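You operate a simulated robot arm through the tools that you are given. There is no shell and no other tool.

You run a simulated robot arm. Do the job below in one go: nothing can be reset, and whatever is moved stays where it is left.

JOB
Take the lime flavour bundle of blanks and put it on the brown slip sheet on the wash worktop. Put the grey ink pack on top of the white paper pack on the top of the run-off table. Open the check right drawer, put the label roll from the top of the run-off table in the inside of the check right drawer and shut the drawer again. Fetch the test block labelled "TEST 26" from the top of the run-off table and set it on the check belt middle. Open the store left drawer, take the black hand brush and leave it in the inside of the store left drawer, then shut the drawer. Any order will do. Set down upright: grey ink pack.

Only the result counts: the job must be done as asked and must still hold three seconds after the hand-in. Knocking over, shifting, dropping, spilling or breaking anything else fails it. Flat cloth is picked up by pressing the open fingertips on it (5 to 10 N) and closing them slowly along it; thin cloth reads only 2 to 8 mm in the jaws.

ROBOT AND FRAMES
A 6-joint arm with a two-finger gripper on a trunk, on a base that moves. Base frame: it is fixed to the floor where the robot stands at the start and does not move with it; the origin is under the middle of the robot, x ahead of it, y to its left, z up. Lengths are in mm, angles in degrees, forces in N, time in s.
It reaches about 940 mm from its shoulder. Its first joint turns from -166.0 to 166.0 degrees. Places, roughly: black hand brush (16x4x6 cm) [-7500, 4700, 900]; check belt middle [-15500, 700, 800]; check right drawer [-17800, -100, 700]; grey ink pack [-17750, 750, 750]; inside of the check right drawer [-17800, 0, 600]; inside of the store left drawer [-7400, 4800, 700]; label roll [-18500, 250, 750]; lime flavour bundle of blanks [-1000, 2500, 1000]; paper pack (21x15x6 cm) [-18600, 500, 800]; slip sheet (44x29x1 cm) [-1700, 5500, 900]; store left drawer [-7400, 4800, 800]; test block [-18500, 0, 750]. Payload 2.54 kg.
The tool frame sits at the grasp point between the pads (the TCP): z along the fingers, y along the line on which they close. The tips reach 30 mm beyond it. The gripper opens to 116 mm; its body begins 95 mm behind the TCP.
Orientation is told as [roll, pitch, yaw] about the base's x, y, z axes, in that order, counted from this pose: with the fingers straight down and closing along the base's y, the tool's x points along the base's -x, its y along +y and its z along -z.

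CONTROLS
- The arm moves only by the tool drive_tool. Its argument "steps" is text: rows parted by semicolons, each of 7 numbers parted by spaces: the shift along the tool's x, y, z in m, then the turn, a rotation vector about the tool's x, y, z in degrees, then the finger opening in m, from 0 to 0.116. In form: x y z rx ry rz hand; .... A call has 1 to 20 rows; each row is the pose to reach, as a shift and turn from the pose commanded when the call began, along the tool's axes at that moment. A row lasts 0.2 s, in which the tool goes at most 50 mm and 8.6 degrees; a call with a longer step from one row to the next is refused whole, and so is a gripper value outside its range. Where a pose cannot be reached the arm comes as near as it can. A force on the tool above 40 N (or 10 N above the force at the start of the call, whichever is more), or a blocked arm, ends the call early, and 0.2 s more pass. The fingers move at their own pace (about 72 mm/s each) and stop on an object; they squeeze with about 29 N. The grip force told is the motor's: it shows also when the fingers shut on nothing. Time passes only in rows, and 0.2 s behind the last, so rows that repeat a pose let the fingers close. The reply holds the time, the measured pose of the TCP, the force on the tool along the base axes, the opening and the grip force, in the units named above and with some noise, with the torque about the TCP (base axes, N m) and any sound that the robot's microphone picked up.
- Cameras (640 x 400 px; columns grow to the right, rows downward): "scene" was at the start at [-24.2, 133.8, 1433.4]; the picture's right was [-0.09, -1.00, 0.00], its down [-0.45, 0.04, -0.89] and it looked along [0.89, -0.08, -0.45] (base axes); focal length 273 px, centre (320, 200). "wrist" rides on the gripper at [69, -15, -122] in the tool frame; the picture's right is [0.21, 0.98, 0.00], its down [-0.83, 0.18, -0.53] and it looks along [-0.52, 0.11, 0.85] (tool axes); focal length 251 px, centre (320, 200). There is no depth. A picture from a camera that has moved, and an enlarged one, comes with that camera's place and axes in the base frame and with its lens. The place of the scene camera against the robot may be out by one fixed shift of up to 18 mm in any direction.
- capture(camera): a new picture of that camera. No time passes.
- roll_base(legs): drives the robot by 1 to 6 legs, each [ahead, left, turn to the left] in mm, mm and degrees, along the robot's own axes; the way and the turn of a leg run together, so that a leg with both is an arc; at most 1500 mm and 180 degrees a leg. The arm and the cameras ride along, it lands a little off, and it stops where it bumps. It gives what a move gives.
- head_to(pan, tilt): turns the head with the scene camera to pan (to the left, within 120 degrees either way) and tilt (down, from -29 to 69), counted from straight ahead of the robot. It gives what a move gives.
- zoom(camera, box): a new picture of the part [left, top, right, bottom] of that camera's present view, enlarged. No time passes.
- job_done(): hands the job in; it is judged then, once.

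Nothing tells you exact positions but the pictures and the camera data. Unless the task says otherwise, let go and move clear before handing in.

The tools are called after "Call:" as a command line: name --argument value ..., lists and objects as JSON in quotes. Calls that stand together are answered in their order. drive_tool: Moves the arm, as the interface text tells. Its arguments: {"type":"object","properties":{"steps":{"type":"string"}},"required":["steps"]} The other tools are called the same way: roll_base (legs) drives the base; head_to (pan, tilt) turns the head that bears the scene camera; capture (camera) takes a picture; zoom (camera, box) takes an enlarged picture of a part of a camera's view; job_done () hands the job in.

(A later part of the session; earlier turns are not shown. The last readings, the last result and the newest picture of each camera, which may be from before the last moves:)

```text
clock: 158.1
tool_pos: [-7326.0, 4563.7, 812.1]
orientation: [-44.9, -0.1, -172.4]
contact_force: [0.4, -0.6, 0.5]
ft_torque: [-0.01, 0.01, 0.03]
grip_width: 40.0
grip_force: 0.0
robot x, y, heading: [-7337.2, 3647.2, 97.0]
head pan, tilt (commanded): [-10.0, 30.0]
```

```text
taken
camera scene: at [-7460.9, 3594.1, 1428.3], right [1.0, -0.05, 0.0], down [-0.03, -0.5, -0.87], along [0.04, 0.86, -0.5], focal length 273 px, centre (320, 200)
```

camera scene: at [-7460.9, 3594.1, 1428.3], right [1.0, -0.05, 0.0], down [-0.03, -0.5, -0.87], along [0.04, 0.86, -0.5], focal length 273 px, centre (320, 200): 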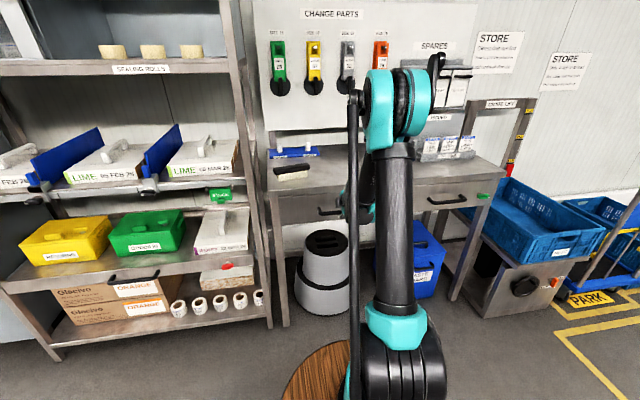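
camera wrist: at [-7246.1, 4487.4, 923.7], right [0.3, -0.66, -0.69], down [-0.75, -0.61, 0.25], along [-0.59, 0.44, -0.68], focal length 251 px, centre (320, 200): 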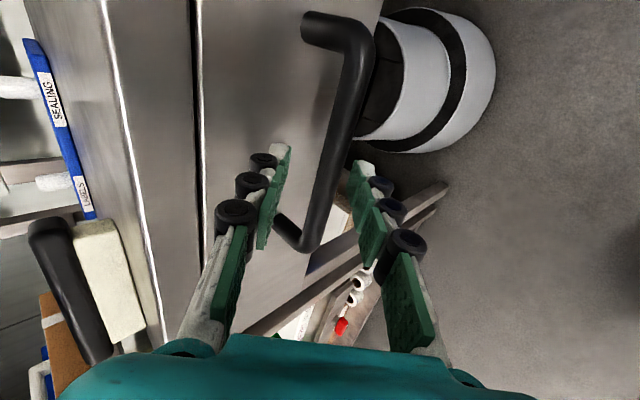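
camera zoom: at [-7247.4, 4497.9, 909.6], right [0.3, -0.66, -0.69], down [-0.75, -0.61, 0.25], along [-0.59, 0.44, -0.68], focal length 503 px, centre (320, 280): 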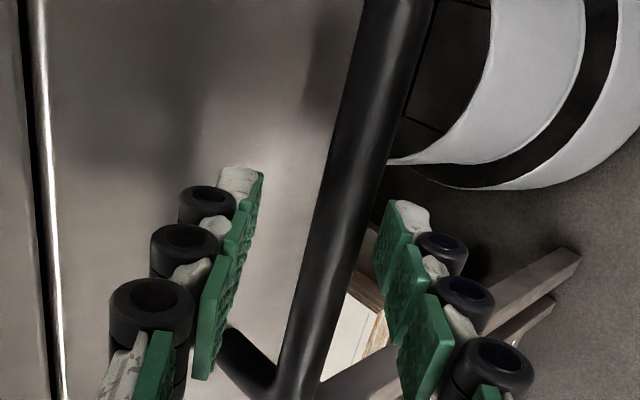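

The bar appears near tip depth; I advance 14 mm more in small steps, watching the force.

Call:
drive_tool --steps "0 0 0.005 0 0 0 0.04; 0 0 0.01 0 0 0 0.04; 0 0 0.014 0 0 0 0.04; 0 0 0.014 0 0 0 0.04"

Call:
zoom --camera "wrist" --box '[200, 60, 440, 260]'

```text
clock: 159.1
tool_pos: [-7328.8, 4573.4, 803.5]
orientation: [-44.8, -0.1, -172.5]
contact_force: [-0.3, 0.2, 0.5]
ft_torque: [0.0, 0.01, -0.01]
grip_width: 39.9
grip_force: 0.1
robot x, y, heading: [-7338.7, 3647.9, 97.3]
head pan, tilt (commanded): [-10.0, 30.0]
```

```text
2.00 times, centred on (320, 160) of wrist
camera zoom: at [-7249.3, 4508.3, 899.5], right [0.3, -0.66, -0.69], down [-0.75, -0.61, 0.25], along [-0.59, 0.44, -0.68], focal length 503 px, centre (320, 280)
```

zoom: 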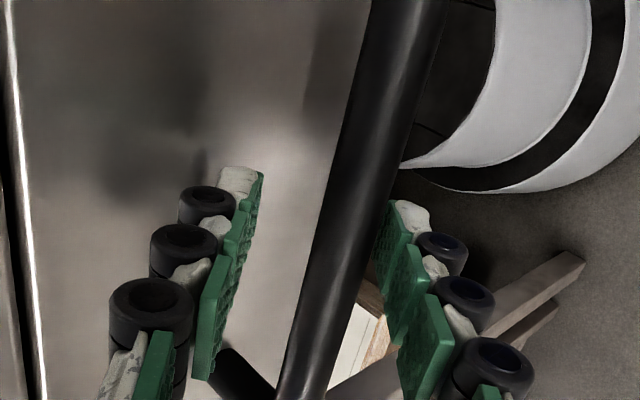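

The bar is now about at the TCP between the pads. I close on it.

Call:
drive_tool --steps "0 0 0 0 0 0 0.03; 0 0 0 0 0 0 0.02; 0 0 0 0 0 0 0.01; 0 0 0 0 0 0 0.005; 0 0 0 0 0 0 0.005"

Call:
zoom --camera "wrist" --box '[200, 60, 440, 260]'

```text
clock: 160.3
tool_pos: [-7328.9, 4571.7, 802.4]
orientation: [-44.8, -0.1, -172.4]
contact_force: [0.7, -21.7, -25.4]
ft_torque: [-0.34, 0.11, -0.09]
grip_width: 27.7
grip_force: 16.7
robot x, y, heading: [-7337.2, 3651.5, 97.1]
head pan, tilt (commanded): [-10.0, 30.0]
```

```text
2.00 times, centred on (320, 160) of wrist
camera zoom: at [-7249.1, 4507.8, 899.0], right [0.3, -0.66, -0.69], down [-0.75, -0.61, 0.25], along [-0.59, 0.44, -0.68], focal length 503 px, centre (320, 280)
```

zoom: 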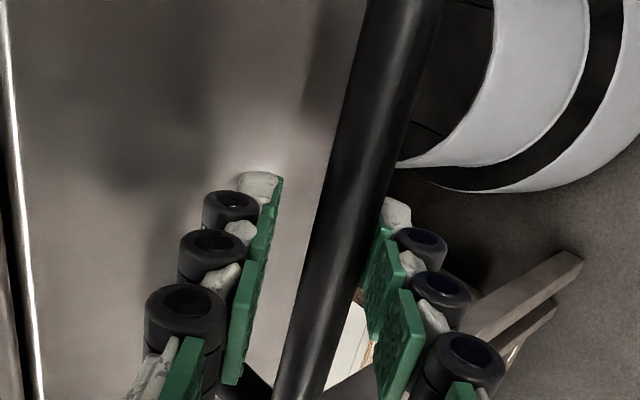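

Only the lower finger touched: the bar is about 6 mm off-centre. I open slightly, shift 6 mm and close again.

Call:
drive_tool --steps "0 0 0 0 0 0 0.036; 0 0.003 0 0 0 0 0.036; 0 0.006 0 0 0 0 0.036; 0 0.006 0 0 0 0 0.03; 0 0.006 0 0 0 0 0.022; 0 0.006 0 0 0 0 0.012; 0 0.006 0 0 0 0 0.005; 0 0.006 0 0 0 0 0.005"

Call:
zoom --camera "wrist" --box '[200, 60, 440, 260]'

```text
clock: 162.1
tool_pos: [-7329.0, 4567.6, 798.6]
orientation: [-44.8, 0.1, -172.4]
contact_force: [2.4, -10.6, -16.5]
ft_torque: [-0.21, 0.14, -0.21]
grip_width: 16.4
grip_force: 42.4
robot x, y, heading: [-7336.7, 3646.4, 97.1]
head pan, tilt (commanded): [-10.0, 30.0]
```

```text
2.00 times, centred on (320, 160) of wrist
camera zoom: at [-7248.6, 4503.3, 895.6], right [0.3, -0.66, -0.69], down [-0.75, -0.61, 0.25], along [-0.59, 0.44, -0.68], focal length 503 px, centre (320, 280)
```

zoom: 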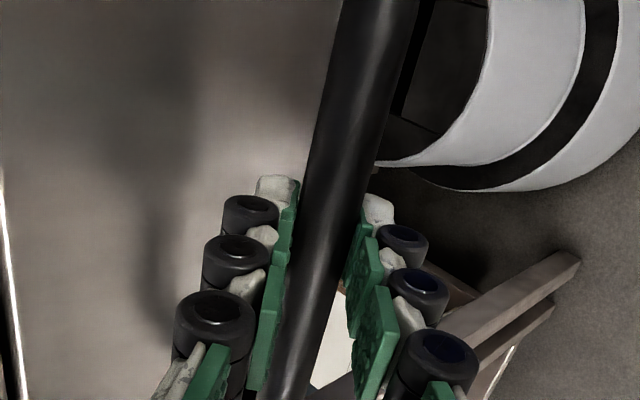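

Gripped the bar (16 mm). I pull gently by driving the base back 60 mm and check.

Call:
roll_base --legs '[[-60, 0, 0]]'

Call:
capture --camera "wrist"

```text
clock: 163.1
tool_pos: [-7321.0, 4511.6, 798.5]
orientation: [-44.9, 0.0, -172.4]
contact_force: [0.9, 2.8, -16.3]
ft_torque: [-0.15, 0.2, -0.26]
grip_width: 16.6
grip_force: 42.1
robot x, y, heading: [-7327.4, 3590.6, 97.2]
head pan, tilt (commanded): [-10.0, 30.0]
```

```text
taken
camera wrist: at [-7241.5, 4446.2, 895.5], right [0.3, -0.66, -0.69], down [-0.75, -0.61, 0.25], along [-0.59, 0.44, -0.68], focal length 251 px, centre (320, 200)
```

wrist: 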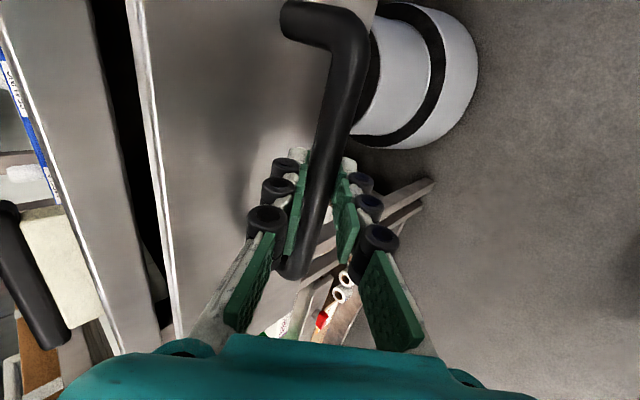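

The drawer is opening. I pull 150 mm further.

Call:
roll_base --legs '[[-150, 0, 0]]'

Call:
capture --camera "wrist"

Call:
capture --camera "scene"

```text
clock: 164.4
tool_pos: [-7302.7, 4362.4, 798.7]
orientation: [-44.8, 0.0, -172.3]
contact_force: [12.1, 3.3, -15.0]
ft_torque: [-0.09, -0.15, -0.56]
grip_width: 16.7
grip_force: 42.1
robot x, y, heading: [-7312.1, 3439.3, 97.2]
head pan, tilt (commanded): [-10.0, 30.0]
```

```text
taken
camera wrist: at [-7223.2, 4297.4, 895.6], right [0.3, -0.66, -0.69], down [-0.75, -0.61, 0.25], along [-0.59, 0.44, -0.68], focal length 251 px, centre (320, 200)
```

wrist: 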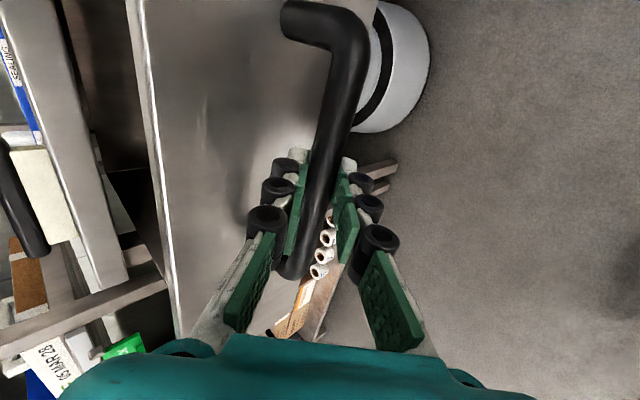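

```text
taken
camera scene: at [-7434.5, 3387.8, 1428.3], right [1.0, -0.05, 0.0], down [-0.03, -0.5, -0.87], along [0.04, 0.86, -0.5], focal length 273 px, centre (320, 200)
```

scene: 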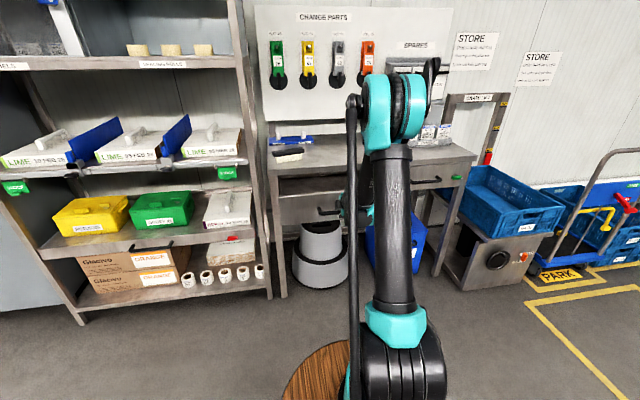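

Drawer open about 210 mm. I release the bar and withdraw along the finger axis, then rise.

Call:
drive_tool --steps "0 0 0 0 0 0 0.025; 0 0 0 0 0 0 0.036; 0 0 0 0 0 0 0.04; 0 0 -0.01 0 0 0 0.04; 0 0 -0.03 0 0 0 0.04; 0 0 -0.06 0 0 0 0.05; 0 0 -0.09 0 0 0 0.06; 0 0 -0.12 0 0 0 0.07; 0 0 -0.12 0 0 0 0.07"

Call:
capture --camera "wrist"

```text
clock: 166.4
tool_pos: [-7290.6, 4280.9, 882.7]
orientation: [-45.0, 0.0, -172.3]
contact_force: [0.2, -0.4, -0.1]
ft_torque: [0.02, 0.0, -0.01]
grip_width: 70.1
grip_force: 0.1
robot x, y, heading: [-7311.2, 3441.1, 97.4]
head pan, tilt (commanded): [-10.0, 30.0]
```

```text
taken
camera wrist: at [-7210.9, 4214.7, 980.5], right [0.3, -0.66, -0.69], down [-0.75, -0.61, 0.25], along [-0.59, 0.44, -0.68], focal length 251 px, centre (320, 200)
```

wrist: 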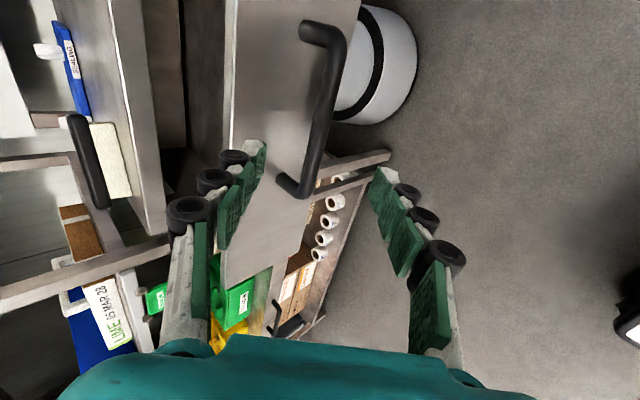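

Clear. I raise the hand, straighten it to fingers-down (closing front-to-back, right for the brush), then drive forward.

Call:
drive_tool --steps "0 -0.025 -0.025 -4 0 0 0.08; 0 -0.05 -0.05 -9 0 0 0.08; 0 -0.075 -0.075 -14 0 0 0.08; 0 -0.1 -0.1 -19 0 0 0.08; 0 -0.125 -0.125 -24 0 0 0.08; 0 -0.15 -0.15 -29 0 0 0.08; 0 -0.175 -0.175 -34 0 0 0.08; 0 -0.2 -0.2 -39 0 0 0.08; 0 -0.22 -0.22 -45 0 0 0.08; 0 -0.22 -0.22 -45 0 0 0.08"

Call:
roll_base --legs '[[480, 0, 0]]'

Call:
head_to --pan 0 --tilt 35

Call:
capture --camera "scene"

Call:
capture --camera "wrist"

```text
clock: 168.6
tool_pos: [-7293.1, 4278.4, 1194.6]
orientation: [0.1, -0.1, -172.2]
contact_force: [-0.1, -0.7, -0.3]
ft_torque: [-0.03, 0.04, 0.02]
grip_width: 80.2
grip_force: 0.2
robot x, y, heading: [-7312.9, 3440.7, 97.4]
head pan, tilt (commanded): [-10.0, 30.0]
```

```text
clock: 171.4
tool_pos: [-7349.2, 4745.5, 1195.4]
orientation: [0.1, 0.0, -172.4]
contact_force: [0.2, -0.6, 0.3]
ft_torque: [0.02, 0.03, -0.01]
grip_width: 80.2
grip_force: 0.1
robot x, y, heading: [-7368.4, 3911.0, 97.1]
head pan, tilt (commanded): [-10.0, 30.0]
```

```text
clock: 172.2
tool_pos: [-7348.8, 4744.5, 1195.2]
orientation: [0.1, 0.1, -172.4]
contact_force: [1.0, -0.3, 0.0]
ft_torque: [0.02, -0.01, 0.04]
grip_width: 80.1
grip_force: 0.0
robot x, y, heading: [-7368.7, 3908.2, 97.2]
head pan, tilt (commanded): [0.0, 35.0]
```

```text
taken
camera scene: at [-7508.6, 3850.1, 1420.5], right [0.99, 0.12, 0.0], down [0.07, -0.57, -0.82], along [-0.1, 0.81, -0.57], focal length 273 px, centre (320, 200)
```

scene: 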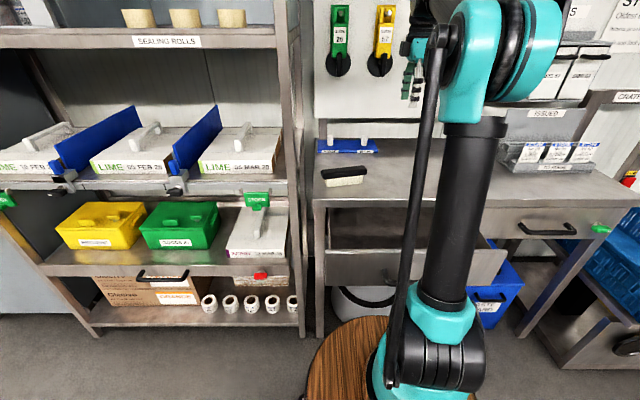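

```text
taken
camera wrist: at [-7282.0, 4769.3, 1316.6], right [0.34, -0.94, 0.0], down [-0.8, -0.29, 0.53], along [-0.5, -0.18, -0.85], focal length 251 px, centre (320, 200)
```

wrist: 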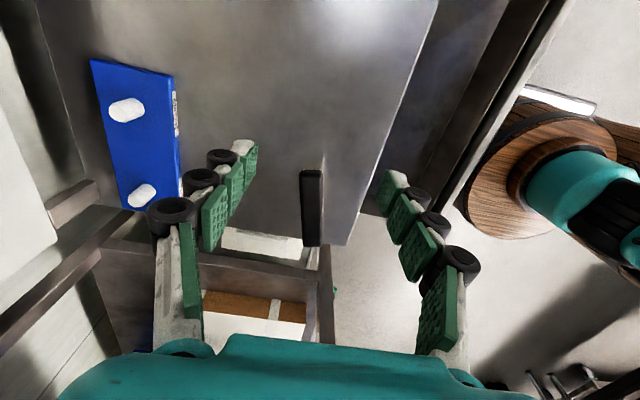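

The brush is clearly visible below-left, turned about 12° to the table. I move above it and turn the hand to match.

Call:
drive_tool --steps "-0.035 0.005 0.01 0 0 -3 0.08; -0.075 0.01 0.02 0 0 -6 0.08; -0.115 0.015 0.03 0 0 -9 0.08; -0.155 0.02 0.05 0 0 -11.7 0.08; -0.187 0.024 0.07 0 0 -11.7 0.08; -0.187 0.024 0.09 0 0 -11.7 0.08; -0.187 0.024 0.09 0 0 -11.7 0.08"

Call:
capture --camera "wrist"

Call:
capture --camera "scene"

```text
clock: 173.8
tool_pos: [-7531.1, 4696.0, 1104.7]
orientation: [0.1, 0.0, -160.7]
contact_force: [0.0, -0.3, 0.0]
ft_torque: [0.01, -0.02, 0.0]
grip_width: 80.2
grip_force: 0.1
robot x, y, heading: [-7367.4, 3909.3, 97.1]
head pan, tilt (commanded): [0.0, 35.0]
```

```text
taken
camera wrist: at [-7469.9, 4733.9, 1225.7], right [0.53, -0.85, 0.0], down [-0.72, -0.44, 0.53], along [-0.45, -0.28, -0.85], focal length 251 px, centre (320, 200)
```

wrist: 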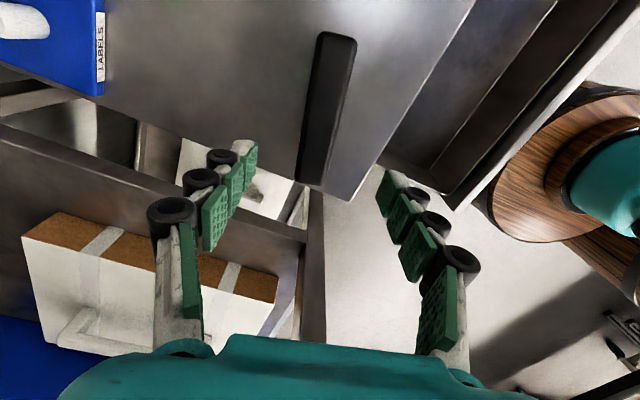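

```text
taken
camera scene: at [-7508.7, 3850.1, 1420.5], right [0.99, 0.12, 0.0], down [0.07, -0.57, -0.82], along [-0.1, 0.81, -0.57], focal length 273 px, centre (320, 200)
```

scene: 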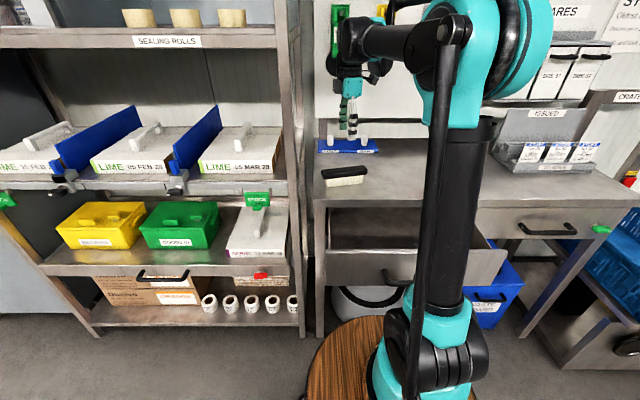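

Brush top ≈ 934, centre 5 mm/3 mm off the TCP, axis 1.8° more. I descend to grip its black handle.

Call:
drive_tool --steps "-0.003 0.002 0.03 0 0 -1.8 0.08; -0.005 0.003 0.07 0 0 -1.8 0.08; -0.005 0.003 0.11 0 0 -1.8 0.08; -0.005 0.003 0.145 0 0 -1.8 0.08; -0.005 0.003 0.17 0 0 -1.8 0.08; -0.005 0.003 0.184 0 0 -1.8 0.08; -0.005 0.003 0.184 0 0 -1.8 0.08"

Call:
capture --camera "wrist"

```text
clock: 175.4
tool_pos: [-7535.0, 4689.4, 924.9]
orientation: [0.0, 0.1, -159.0]
contact_force: [2.4, -6.7, 64.1]
ft_torque: [-0.47, 0.17, 0.19]
grip_width: 74.4
grip_force: 34.7
robot x, y, heading: [-7368.1, 3906.3, 97.1]
head pan, tilt (commanded): [0.0, 35.0]
stopped in row 7: the force on the tool passed its limit at 46 N (the readings are from after the stop); the commanded pose is now the measured one
```

```text
taken
camera wrist: at [-7475.1, 4728.4, 1047.8], right [0.55, -0.83, 0.0], down [-0.71, -0.47, 0.53], along [-0.44, -0.29, -0.85], focal length 251 px, centre (320, 200)
```

wrist: 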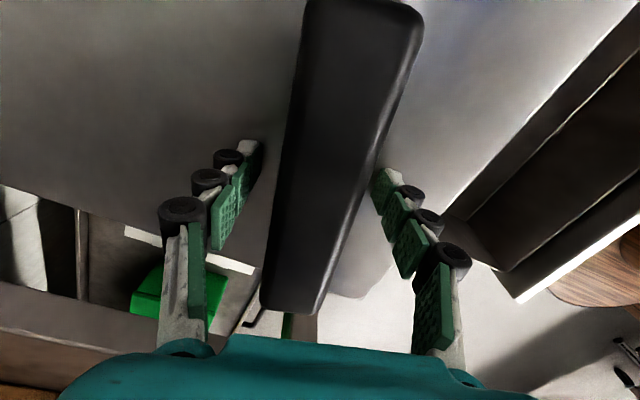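

The tips touched the table (top ≈ 895). I rise 12 mm and close on the handle.

Call:
drive_tool --steps "0 0 -0.006 0 0 0 0.08; 0 0 -0.012 0 0 0 0.07; 0 0 -0.012 0 0 0 0.055; 0 0 -0.012 0 0 0 0.04; 0 0 -0.012 0 0 0 0.03; 0 0 -0.012 0 0 0 0.02; 0 0 -0.012 0 0 0 0.02"

Call:
capture --camera "wrist"

```text
clock: 177.0
tool_pos: [-7535.7, 4690.5, 934.4]
orientation: [0.0, 0.0, -159.0]
contact_force: [-0.2, -0.2, 1.5]
ft_torque: [0.04, -0.06, -0.06]
grip_width: 37.4
grip_force: 29.1
robot x, y, heading: [-7369.2, 3909.2, 96.9]
head pan, tilt (commanded): [0.0, 35.0]
```

```text
taken
camera wrist: at [-7475.4, 4730.0, 1057.3], right [0.55, -0.83, 0.0], down [-0.71, -0.47, 0.53], along [-0.44, -0.29, -0.85], focal length 251 px, centre (320, 200)
```

wrist: 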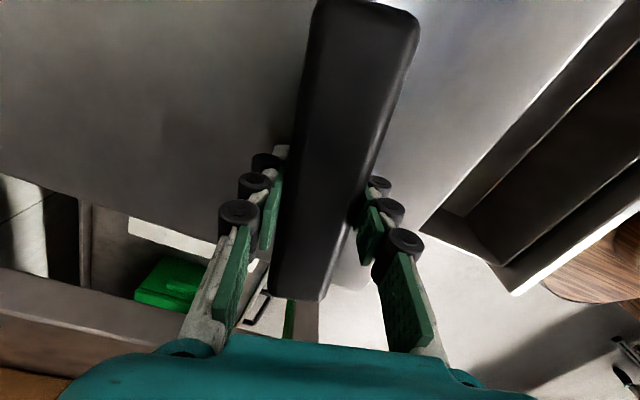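

Brush gripped (37 mm). I lift it and carry it over the open drawer, re-aligning with the table.

Call:
drive_tool --steps "0 0 -0.03 0 0 0 0.02; 0 0 -0.07 0 0 0 0.02; 0 0 -0.11 0 0 0 0.02; 0.015 0.035 -0.14 0 0 2 0.02; 0.033 0.07 -0.16 0 0 4 0.02; 0.051 0.105 -0.17 0 0 6 0.02; 0.069 0.14 -0.17 0 0 8 0.02; 0.087 0.175 -0.17 0 0 10 0.02; 0.105 0.21 -0.17 0 0 12 0.02; 0.123 0.251 -0.17 0 0 13.5 0.02; 0.123 0.251 -0.17 0 0 13.5 0.02"

Call:
capture --camera "wrist"

Call:
capture --camera "scene"

```text
clock: 179.4
tool_pos: [-7331.8, 4502.1, 1103.0]
orientation: [0.0, 0.0, -172.4]
contact_force: [-0.3, 0.4, -1.0]
ft_torque: [-0.03, -0.02, -0.02]
grip_width: 37.5
grip_force: 29.0
robot x, y, heading: [-7368.7, 3906.4, 97.1]
head pan, tilt (commanded): [0.0, 35.0]
```

```text
taken
camera wrist: at [-7264.5, 4526.9, 1224.3], right [0.34, -0.94, 0.0], down [-0.8, -0.29, 0.53], along [-0.5, -0.18, -0.85], focal length 251 px, centre (320, 200)
```

wrist: 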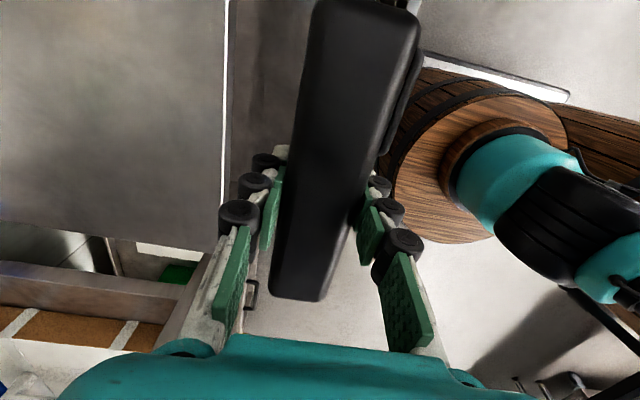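

```text
taken
camera scene: at [-7508.7, 3850.1, 1420.5], right [0.99, 0.12, 0.0], down [0.07, -0.57, -0.82], along [-0.1, 0.81, -0.57], focal length 273 px, centre (320, 200)
```

scene: 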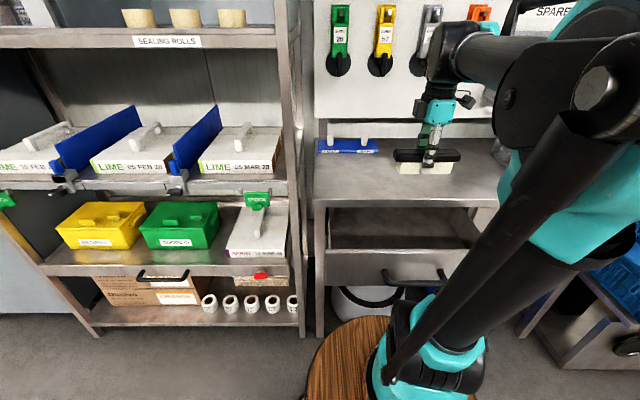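

The brush hangs over the opening; I shift 22 mm toward the table to centre it in the drawer gap and lower it, stopping above the drawer floor.

Call:
drive_tool --steps "0 -0.011 0.01 0 0 0 0.02; 0 -0.022 0.03 0 0 0 0.02; 0 -0.022 0.07 0 0 0 0.02; 0 -0.022 0.11 0 0 0 0.02; 0 -0.022 0.15 0 0 0 0.02; 0 -0.022 0.19 0 0 0 0.02; 0 -0.022 0.22 0 0 0 0.02; 0 -0.022 0.245 0 0 0 0.02; 0 -0.022 0.245 0 0 0 0.02"

Call:
capture --camera "wrist"

Call:
capture --camera "scene"

```text
clock: 181.4
tool_pos: [-7332.3, 4523.8, 858.7]
orientation: [0.1, 0.0, -172.4]
contact_force: [-0.3, 0.4, -1.3]
ft_torque: [0.01, -0.02, 0.0]
grip_width: 37.5
grip_force: 28.8
robot x, y, heading: [-7370.7, 3911.1, 97.4]
head pan, tilt (commanded): [0.0, 35.0]
```

```text
taken
camera wrist: at [-7265.4, 4548.2, 981.3], right [0.34, -0.94, 0.0], down [-0.8, -0.29, 0.53], along [-0.5, -0.18, -0.85], focal length 251 px, centre (320, 200)
```

wrist: 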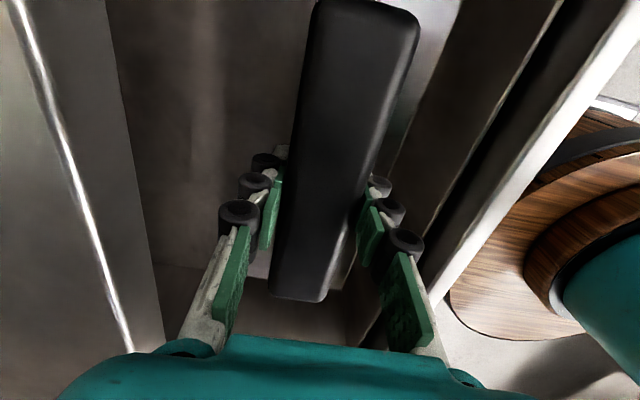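

```text
taken
camera scene: at [-7508.6, 3850.1, 1420.5], right [0.99, 0.12, 0.0], down [0.07, -0.57, -0.82], along [-0.1, 0.81, -0.57], focal length 273 px, centre (320, 200)
```

scene: 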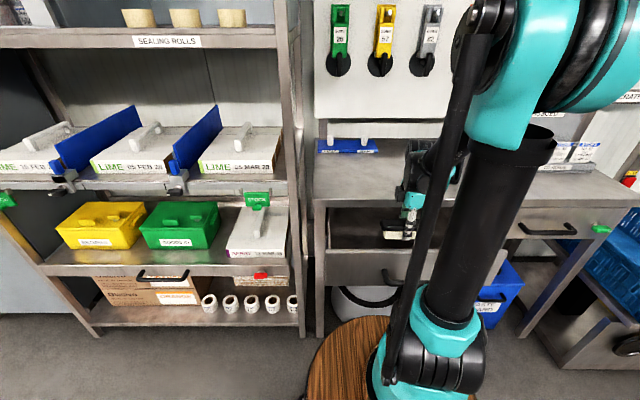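

The brush is well inside the drawer opening. I lower it slowly until it meets the drawer floor.

Call:
drive_tool --steps "0 0 0.006 0 0 0 0.02; 0 0 0.012 0 0 0 0.02; 0 0 0.018 0 0 0 0.02; 0 0 0.024 0 0 0 0.02; 0 0 0.03 0 0 0 0.02; 0 0 0.036 0 0 0 0.02; 0 0 0.041 0 0 0 0.02; 0 0 0.041 0 0 0 0.02"

Call:
capture --camera "wrist"

```text
clock: 183.2
tool_pos: [-7334.3, 4522.8, 819.7]
orientation: [0.0, 0.0, -172.5]
contact_force: [1.6, 0.1, -1.4]
ft_torque: [0.0, -0.05, 0.0]
grip_width: 37.5
grip_force: 29.0
robot x, y, heading: [-7367.6, 3907.3, 97.2]
head pan, tilt (commanded): [0.0, 35.0]
```

```text
taken
camera wrist: at [-7266.3, 4546.5, 941.7], right [0.34, -0.94, 0.0], down [-0.8, -0.29, 0.53], along [-0.5, -0.18, -0.85], focal length 251 px, centre (320, 200)
```

wrist: 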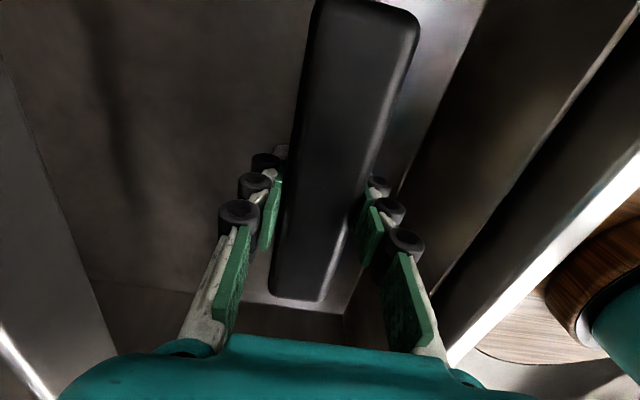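

No contact yet (bottom ≈ 780). I keep lowering.

Call:
drive_tool --steps "0 0 0.004 0 0 0 0.02; 0 0 0.008 0 0 0 0.02; 0 0 0.012 0 0 0 0.02; 0 0 0.016 0 0 0 0.02; 0 0 0.02 0 0 0 0.02; 0 0 0.024 0 0 0 0.02; 0 0 0.028 0 0 0 0.02; 0 0 0.032 0 0 0 0.02; 0 0 0.036 0 0 0 0.02; 0 0 0.04 0 0 0 0.02"

```text
clock: 185.4
tool_pos: [-7333.1, 4522.4, 779.4]
orientation: [0.0, 0.1, -172.5]
contact_force: [0.0, 0.2, -1.1]
ft_torque: [0.0, 0.04, 0.01]
grip_width: 37.4
grip_force: 28.9
robot x, y, heading: [-7368.7, 3909.0, 96.8]
head pan, tilt (commanded): [0.0, 35.0]
```

Still free (bottom ≈ 740). I lower further in small steps.

Call:
drive_tool --steps "0 0 0.004 0 0 0 0.02; 0 0 0.008 0 0 0 0.02; 0 0 0.012 0 0 0 0.02; 0 0 0.016 0 0 0 0.02; 0 0 0.02 0 0 0 0.02; 0 0 0.024 0 0 0 0.02; 0 0 0.028 0 0 0 0.02"

Call:
capture --camera "wrist"

```text
clock: 186.3
tool_pos: [-7332.7, 4522.5, 767.3]
orientation: [0.0, 0.1, -172.5]
contact_force: [-0.9, -0.8, 28.3]
ft_torque: [-0.13, 0.1, 0.02]
grip_width: 37.3
grip_force: 28.8
robot x, y, heading: [-7368.7, 3906.8, 97.1]
head pan, tilt (commanded): [0.0, 35.0]
stopped in row 4: the force on the tool passed its limit at 51 N (the readings are from after the stop); the commanded pose is now the measured one
```

```text
taken
camera wrist: at [-7265.7, 4547.1, 888.4], right [0.34, -0.94, 0.0], down [-0.8, -0.29, 0.53], along [-0.5, -0.18, -0.85], focal length 251 px, centre (320, 200)
```

wrist: 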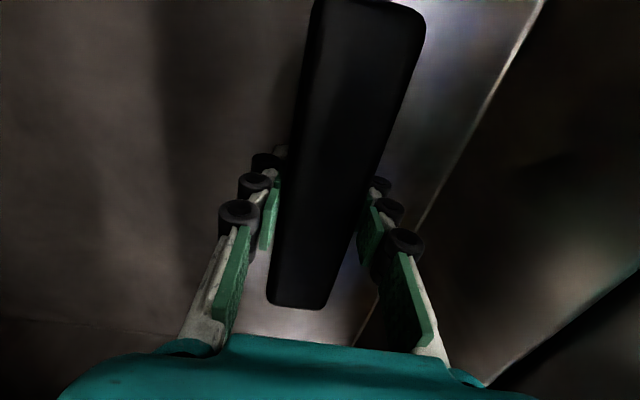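

The brush is on the drawer floor (≈ 728). I ease up 2 mm, open and lift out.

Call:
drive_tool --steps "0 0 -0.002 0 0 0 0.03; 0 0 -0.002 0 0 0 0.042; 0 0 -0.002 0 0 0 0.055; 0 0 -0.002 0 0 0 0.065; 0 0 -0.002 0 0 0 0.07; 0 0 -0.02 0 0 0 0.07; 0 0 -0.05 0 0 0 0.07; 0 0 -0.09 0 0 0 0.07; 0 0 -0.13 0 0 0 0.07; 0 0 -0.17 0 0 0 0.07; 0 0 -0.21 0 0 0 0.07; 0 0 -0.25 0 0 0 0.07; 0 0 -0.29 0 0 0 0.07; 0 0 -0.33 0 0 0 0.07; 0 0 -0.33 0 0 0 0.07"

Call:
capture --camera "wrist"

Call:
capture --camera "scene"

```text
clock: 189.5
tool_pos: [-7331.3, 4520.5, 1093.0]
orientation: [0.0, 0.1, -172.4]
contact_force: [0.4, 0.8, 0.5]
ft_torque: [0.0, 0.0, -0.02]
grip_width: 69.8
grip_force: 0.1
robot x, y, heading: [-7365.6, 3906.3, 97.1]
head pan, tilt (commanded): [0.0, 35.0]
```

```text
taken
camera wrist: at [-7264.3, 4546.0, 1215.8], right [0.34, -0.94, 0.0], down [-0.8, -0.29, 0.53], along [-0.5, -0.18, -0.85], focal length 251 px, centre (320, 200)
```

wrist: 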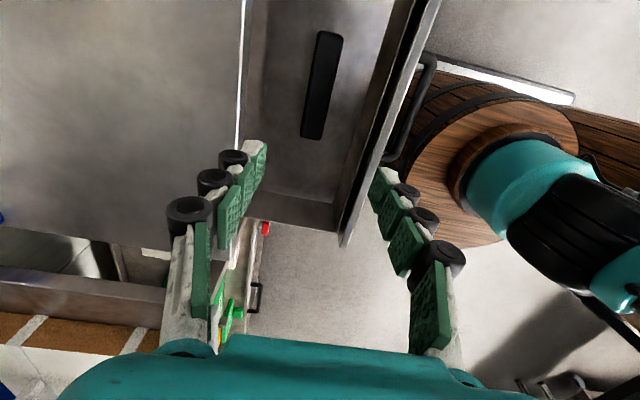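

```text
taken
camera scene: at [-7508.6, 3850.1, 1420.5], right [0.99, 0.12, 0.0], down [0.07, -0.57, -0.82], along [-0.1, 0.81, -0.57], focal length 273 px, centre (320, 200)
```

scene: 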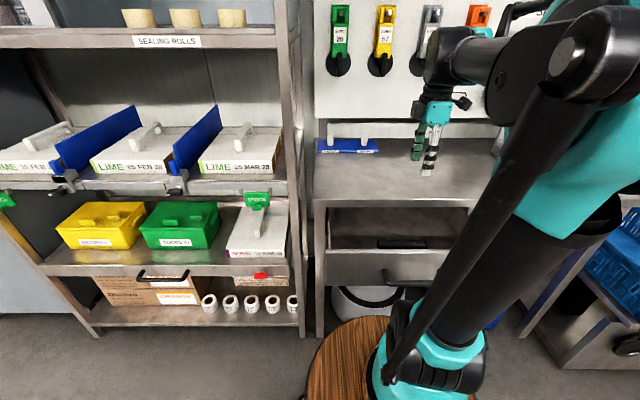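

The brush lies in the drawer. Now I back off, turn the hand, close the fingers and lower them in front of the handle bar to push the drawer shut.

Call:
roll_base --legs '[[-240, 0, 0]]'

Call:
drive_tool --steps "0 0 0 0 0 8 0.05; 0 0 0 0 0 16 0.03; 0 0 0 0 0 24 0.01; 0 0 0 0 0 32 0; 0 0 0 0 0 40 0; 0 0 0 0 0 48 0; 0 0 0 0 0 56 0; 0 0 0 0 0 64 0; 0 0 0 0 0 72 0; 0 0 0 0 0 80 0; 0 0 0 0 0 88 0; 0 0 0 0 0 90 0; 0 0 0 0 0 90 0"

Call:
capture --camera "wrist"

Call:
capture --camera "scene"

```text
clock: 191.3
tool_pos: [-7301.5, 4286.0, 1093.3]
orientation: [0.0, 0.1, -172.6]
contact_force: [-0.4, -0.3, 1.0]
ft_torque: [0.0, -0.01, 0.01]
grip_width: 70.2
grip_force: 0.1
robot x, y, heading: [-7340.3, 3670.2, 96.9]
head pan, tilt (commanded): [0.0, 35.0]
```

```text
clock: 194.1
tool_pos: [-7300.6, 4286.2, 1093.4]
orientation: [0.0, 0.0, 97.3]
contact_force: [0.3, 0.3, 0.7]
ft_torque: [0.01, 0.01, -0.02]
grip_width: 0.0
grip_force: 28.5
robot x, y, heading: [-7341.5, 3668.9, 97.1]
head pan, tilt (commanded): [0.0, 35.0]
```

```text
taken
camera wrist: at [-7276.7, 4219.3, 1215.6], right [-0.94, -0.34, 0.0], down [-0.29, 0.8, 0.53], along [-0.18, 0.5, -0.85], focal length 251 px, centre (320, 200)
```

wrist: 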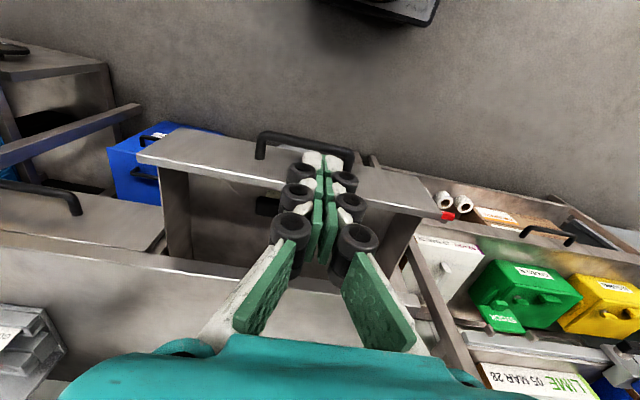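

```text
taken
camera scene: at [-7479.8, 3614.2, 1420.5], right [0.99, 0.12, 0.0], down [0.07, -0.57, -0.82], along [-0.1, 0.81, -0.57], focal length 273 px, centre (320, 200)
```

scene: 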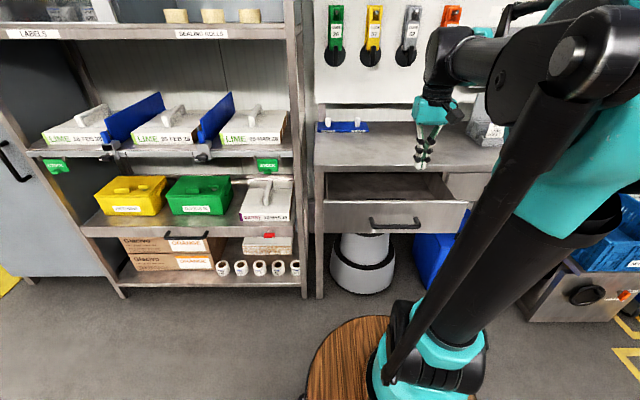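

The bar is 74 mm ahead of the closed fingers and 10 mm to the right of centre. I lower straight down in front of it.

Call:
drive_tool --steps "0 -0.005 0.04 0 0 0 0; 0 -0.01 0.08 0 0 0 0; 0 -0.01 0.12 0 0 0 0; 0 -0.01 0.16 0 0 0 0; 0 -0.01 0.2 0 0 0 0; 0 -0.01 0.24 0 0 0 0; 0 -0.01 0.27 0 0 0 0; 0 -0.01 0.281 0 0 0 0; 0 -0.01 0.281 0 0 0 0"

Call:
capture --camera "wrist"

```text
clock: 196.1
tool_pos: [-7290.7, 4284.9, 809.8]
orientation: [-0.1, 0.0, 97.4]
contact_force: [0.0, 0.5, -0.7]
ft_torque: [0.02, 0.02, -0.02]
grip_width: 0.0
grip_force: 28.2
robot x, y, heading: [-7342.0, 3670.9, 97.2]
head pan, tilt (commanded): [0.0, 35.0]
```

```text
taken
camera wrist: at [-7264.8, 4218.3, 932.2], right [-0.94, -0.34, 0.0], down [-0.29, 0.8, 0.53], along [-0.18, 0.5, -0.85], focal length 251 px, centre (320, 200)
```

wrist: 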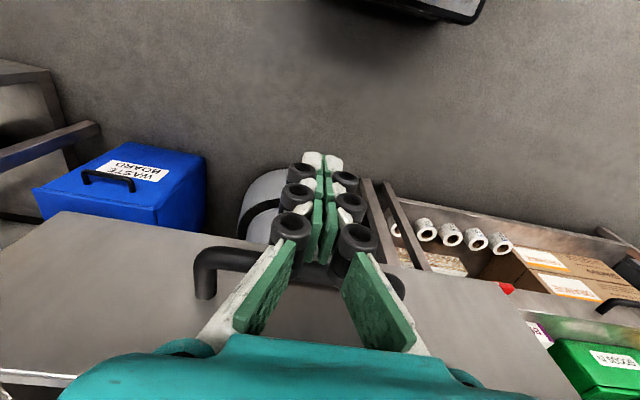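

The bar is just ahead of the fingers. I drive the base forward to push the drawer in.

Call:
roll_base --legs '[[150, 0, 0]]'

Call:
roll_base --legs '[[90, 0, 0]]'

Call:
capture --camera "wrist"

Call:
capture --camera "scene"

```text
clock: 197.5
tool_pos: [-7307.5, 4435.2, 810.3]
orientation: [-0.2, 0.0, 97.5]
contact_force: [0.6, 0.1, 0.3]
ft_torque: [0.0, -0.01, 0.02]
grip_width: 0.0
grip_force: 29.0
robot x, y, heading: [-7356.2, 3822.5, 97.1]
head pan, tilt (commanded): [0.0, 35.0]
```

```text
clock: 198.6
tool_pos: [-7318.8, 4524.1, 809.4]
orientation: [-0.1, 0.1, 97.4]
contact_force: [0.3, -0.8, 0.9]
ft_torque: [-0.01, 0.01, -0.04]
grip_width: 0.0
grip_force: 28.8
robot x, y, heading: [-7370.3, 3910.0, 96.9]
head pan, tilt (commanded): [0.0, 35.0]
```

```text
taken
camera wrist: at [-7293.9, 4458.3, 932.5], right [-0.94, -0.34, 0.0], down [-0.29, 0.8, 0.53], along [-0.18, 0.5, -0.85], focal length 251 px, centre (320, 200)
```

wrist: 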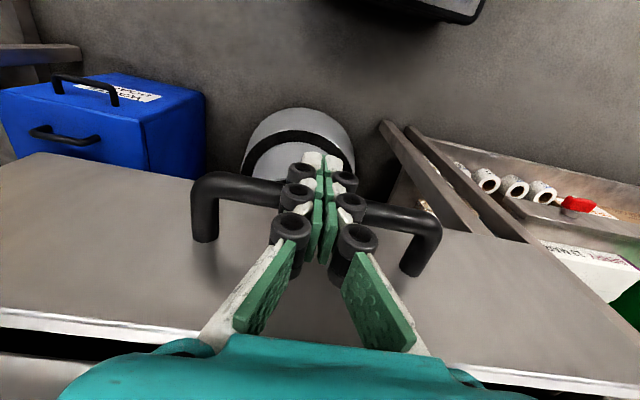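

```text
taken
camera scene: at [-7508.9, 3854.1, 1420.5], right [0.99, 0.12, 0.0], down [0.07, -0.57, -0.82], along [-0.1, 0.81, -0.57], focal length 273 px, centre (320, 200)
```

scene: 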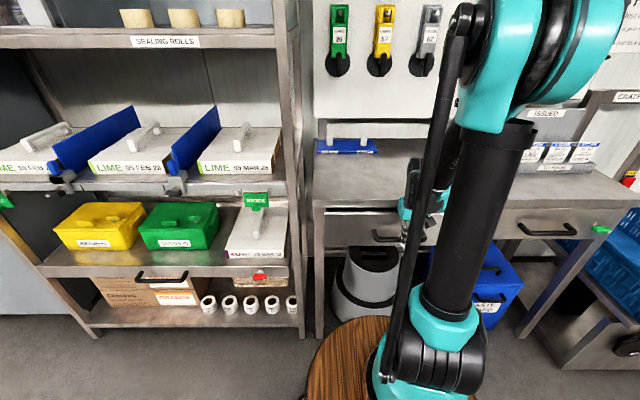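

Nearly shut. I finish with the arm, pushing forward in small steps until it stops.

Call:
drive_tool --steps "-0.006 0 0 0 0 0 0; -0.012 0 0 0 0 0 0; -0.018 0 0 0 0 0 0; -0.024 0 0 0 0 0 0; -0.03 0 0 0 0 0 0; -0.036 0 0 0 0 0 0; -0.042 0 0 0 0 0 0; -0.048 0 0 0 0 0 0"

Call:
capture --camera "wrist"

Call:
capture --camera "scene"

```text
clock: 200.1
tool_pos: [-7320.8, 4558.0, 809.7]
orientation: [-0.1, 0.6, 97.4]
contact_force: [1.3, -4.7, -0.7]
ft_torque: [-0.11, 0.04, -0.04]
grip_width: 6.0
grip_force: 28.3
robot x, y, heading: [-7367.1, 3908.5, 97.0]
head pan, tilt (commanded): [0.0, 35.0]
stopped in row 7: the force on the tool passed its limit at 48 N (the readings are from after the stop); the commanded pose is now the measured one
```

```text
taken
camera wrist: at [-7297.7, 4492.2, 932.9], right [-0.94, -0.34, 0.0], down [-0.29, 0.8, 0.53], along [-0.18, 0.49, -0.85], focal length 251 px, centre (320, 200)
```

wrist: 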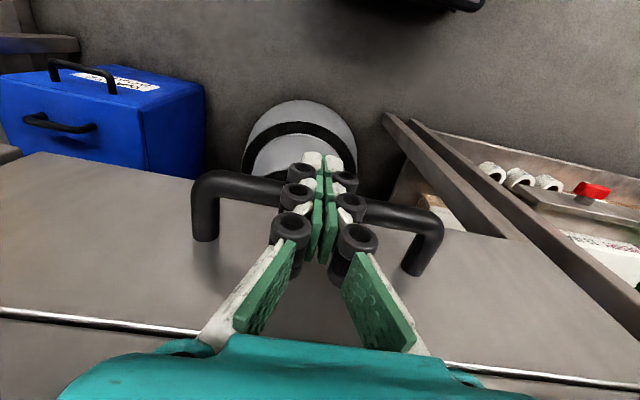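

```text
taken
camera scene: at [-7508.8, 3853.6, 1420.5], right [0.99, 0.12, 0.0], down [0.07, -0.57, -0.82], along [-0.1, 0.81, -0.57], focal length 273 px, centre (320, 200)
```

scene: 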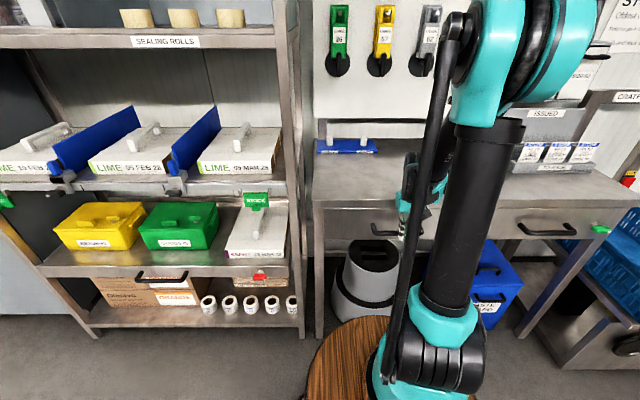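

The drawer is shut (hard stop). I back away from the handle, then raise the hand and check the drawer.

Call:
drive_tool --steps "0.02 0 0 0 0 0 0.0; 0.05 0 0 0 0 0 0.0; 0.08 0 -0.02 0 0 0 0.02; 0.08 0 -0.06 0 0 0 0.04; 0.08 0 -0.1 0 0 0 0.06; 0.08 0 -0.15 0 0 0 0.08; 0.08 0 -0.2 0 0 0 0.1; 0.08 0 -0.25 0 0 0 0.116; 0.08 0 -0.3 0 0 0 0.116; 0.08 0 -0.35 0 0 0 0.116; 0.08 0 -0.4 0 0 0 0.116; 0.08 0 -0.42 0 0 0 0.116; 0.08 0 -0.42 0 0 0 0.116"

Call:
roll_base --legs '[[-250, 0, 0]]'

Call:
capture --camera "scene"

Call:
zoom --camera "scene" --box '[290, 130, 490, 255]'

```text
clock: 202.9
tool_pos: [-7312.1, 4480.5, 1232.3]
orientation: [-0.1, 0.4, 97.4]
contact_force: [-0.6, 0.7, 0.2]
ft_torque: [-0.02, -0.03, 0.0]
grip_width: 115.9
grip_force: 0.1
robot x, y, heading: [-7373.4, 3905.4, 96.7]
head pan, tilt (commanded): [0.0, 35.0]
```

```text
clock: 204.7
tool_pos: [-7281.4, 4237.9, 1229.4]
orientation: [-0.1, 0.5, 97.1]
contact_force: [0.0, -0.7, 1.0]
ft_torque: [-0.01, 0.02, 0.0]
grip_width: 116.2
grip_force: 0.0
robot x, y, heading: [-7338.6, 3669.0, 96.8]
head pan, tilt (commanded): [0.0, 35.0]
```

```text
taken
camera scene: at [-7480.2, 3611.9, 1420.5], right [0.99, 0.12, 0.0], down [0.07, -0.57, -0.82], along [-0.1, 0.81, -0.57], focal length 273 px, centre (320, 200)
```

scene: 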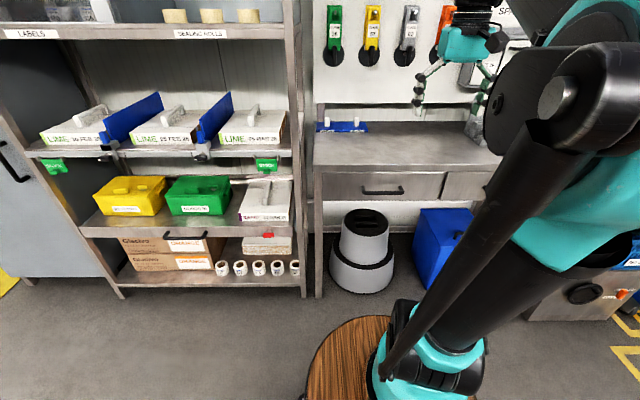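

```text
3.20 times, centred on (390, 192) of scene
camera zoom: at [-7480.2, 3611.9, 1420.5], right [0.99, 0.12, 0.0], down [0.07, -0.57, -0.82], along [-0.1, 0.81, -0.57], focal length 873 px, centre (96, 224)
```

zoom: 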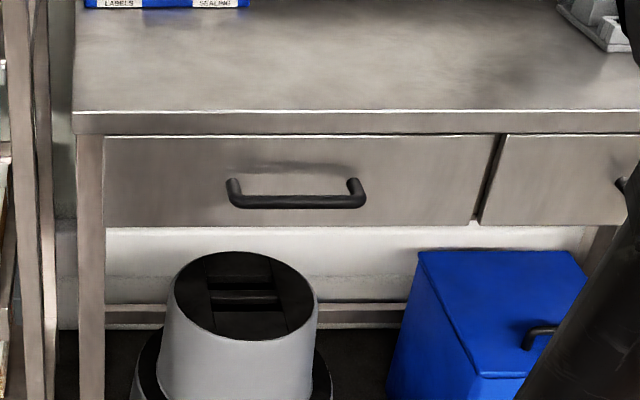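

The left drawer is flush shut with the brush inside. Next I head down the aisle toward the check area; I turn to face along it and look ahead.

Call:
roll_base --legs '[[0, 0, 90]]'

Call:
head_to --pan 0 --tilt 10

Call:
capture --camera "scene"

Call:
head_to --pan 30 --tilt 10

Call:
capture --camera "scene"

```text
clock: 208.8
tool_pos: [-7904.7, 3753.6, 1230.5]
orientation: [-0.2, 0.6, -175.6]
contact_force: [-0.3, 0.3, 0.1]
ft_torque: [-0.01, 0.02, -0.02]
grip_width: 115.9
grip_force: 0.1
robot x, y, heading: [-7338.4, 3665.5, -176.1]
head pan, tilt (commanded): [0.0, 35.0]
```

```text
clock: 209.7
tool_pos: [-7904.7, 3752.4, 1230.2]
orientation: [-0.1, 0.5, -175.7]
contact_force: [0.5, 0.6, 0.1]
ft_torque: [-0.02, 0.02, -0.01]
grip_width: 115.8
grip_force: 0.0
robot x, y, heading: [-7339.8, 3665.6, -175.9]
head pan, tilt (commanded): [0.0, 10.0]
```

```text
taken
camera scene: at [-7297.7, 3513.3, 1460.5], right [-0.07, 1.0, 0.0], down [0.17, 0.01, -0.98], along [-0.98, -0.07, -0.17], focal length 273 px, centre (320, 200)
```

scene: 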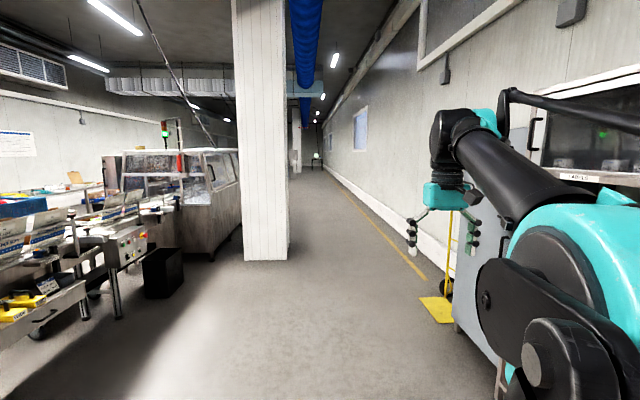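

```text
clock: 210.7
tool_pos: [-7903.9, 3753.7, 1230.1]
orientation: [-0.1, 0.5, -175.6]
contact_force: [0.3, 0.9, 0.6]
ft_torque: [-0.01, 0.01, 0.01]
grip_width: 116.0
grip_force: 0.1
robot x, y, heading: [-7339.6, 3669.4, -175.9]
head pan, tilt (commanded): [30.0, 10.0]
```

```text
taken
camera scene: at [-7282.1, 3467.8, 1460.6], right [-0.56, 0.83, 0.0], down [0.14, 0.1, -0.98], along [-0.82, -0.55, -0.17], focal length 273 px, centre (320, 200)
```

scene: 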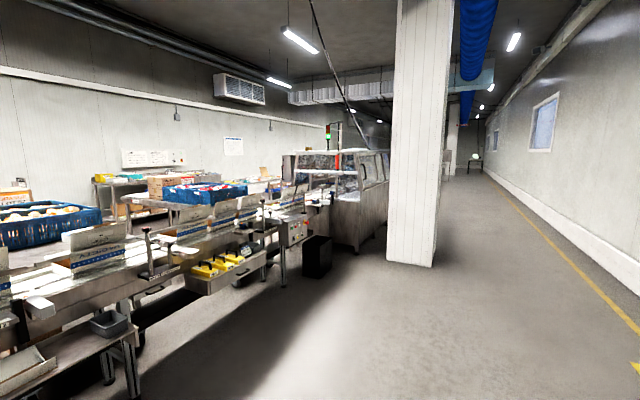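

The aisle passes north of the pillar. I drive on past it.

Call:
roll_base --legs '[[0, 0, 3.4], [1400, -100, 0], [1400, -100, 0], [1400, 0, 0]]'

Call:
head_to --pan 20 --tilt 10

Call:
capture --camera "scene"

Call:
head_to --pan 70 --tilt 10

Call:
capture --camera "scene"

```text
clock: 231.1
tool_pos: [-12060.6, 3633.6, 1230.4]
orientation: [-0.1, 0.4, -178.0]
contact_force: [0.0, -0.1, 0.4]
ft_torque: [-0.02, -0.03, 0.0]
grip_width: 115.9
grip_force: 0.1
robot x, y, heading: [-11501.7, 3529.1, -178.4]
head pan, tilt (commanded): [30.0, 10.0]
```

```text
clock: 231.8
tool_pos: [-12059.5, 3633.4, 1229.0]
orientation: [-0.1, 0.5, -177.9]
contact_force: [0.7, -0.5, 0.7]
ft_torque: [0.0, 0.0, 0.01]
grip_width: 116.1
grip_force: 0.1
robot x, y, heading: [-11494.8, 3527.0, -178.3]
head pan, tilt (commanded): [20.0, 10.0]
```

```text
taken
camera scene: at [-11456.0, 3338.2, 1460.6], right [-0.37, 0.93, 0.0], down [0.16, 0.06, -0.98], along [-0.92, -0.36, -0.17], focal length 273 px, centre (320, 200)
```

scene: 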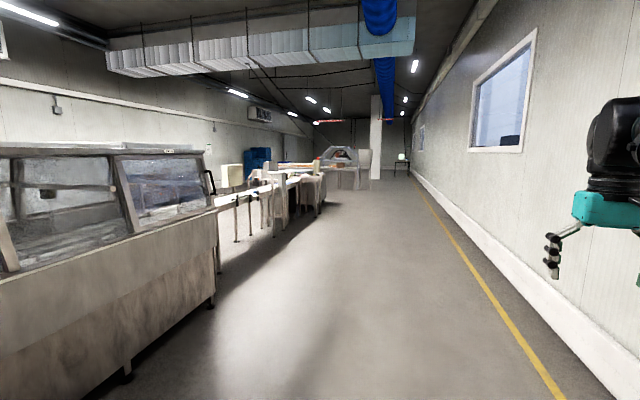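

```text
clock: 233.0
tool_pos: [-12060.1, 3634.2, 1230.5]
orientation: [0.0, 0.6, -177.9]
contact_force: [-0.4, -0.3, 0.3]
ft_torque: [-0.03, -0.01, -0.01]
grip_width: 116.0
grip_force: 0.1
robot x, y, heading: [-11498.1, 3528.0, -178.5]
head pan, tilt (commanded): [70.0, 10.0]
```

```text
taken
camera scene: at [-11398.9, 3284.3, 1460.6], right [-0.95, 0.32, 0.0], down [0.05, 0.16, -0.98], along [-0.31, -0.93, -0.17], focal length 273 px, centre (320, 200)
```

scene: 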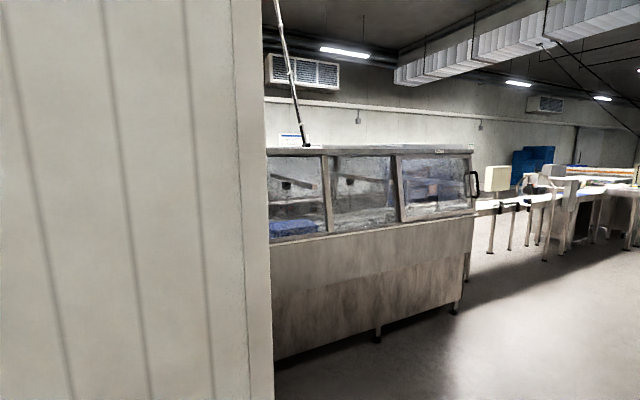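

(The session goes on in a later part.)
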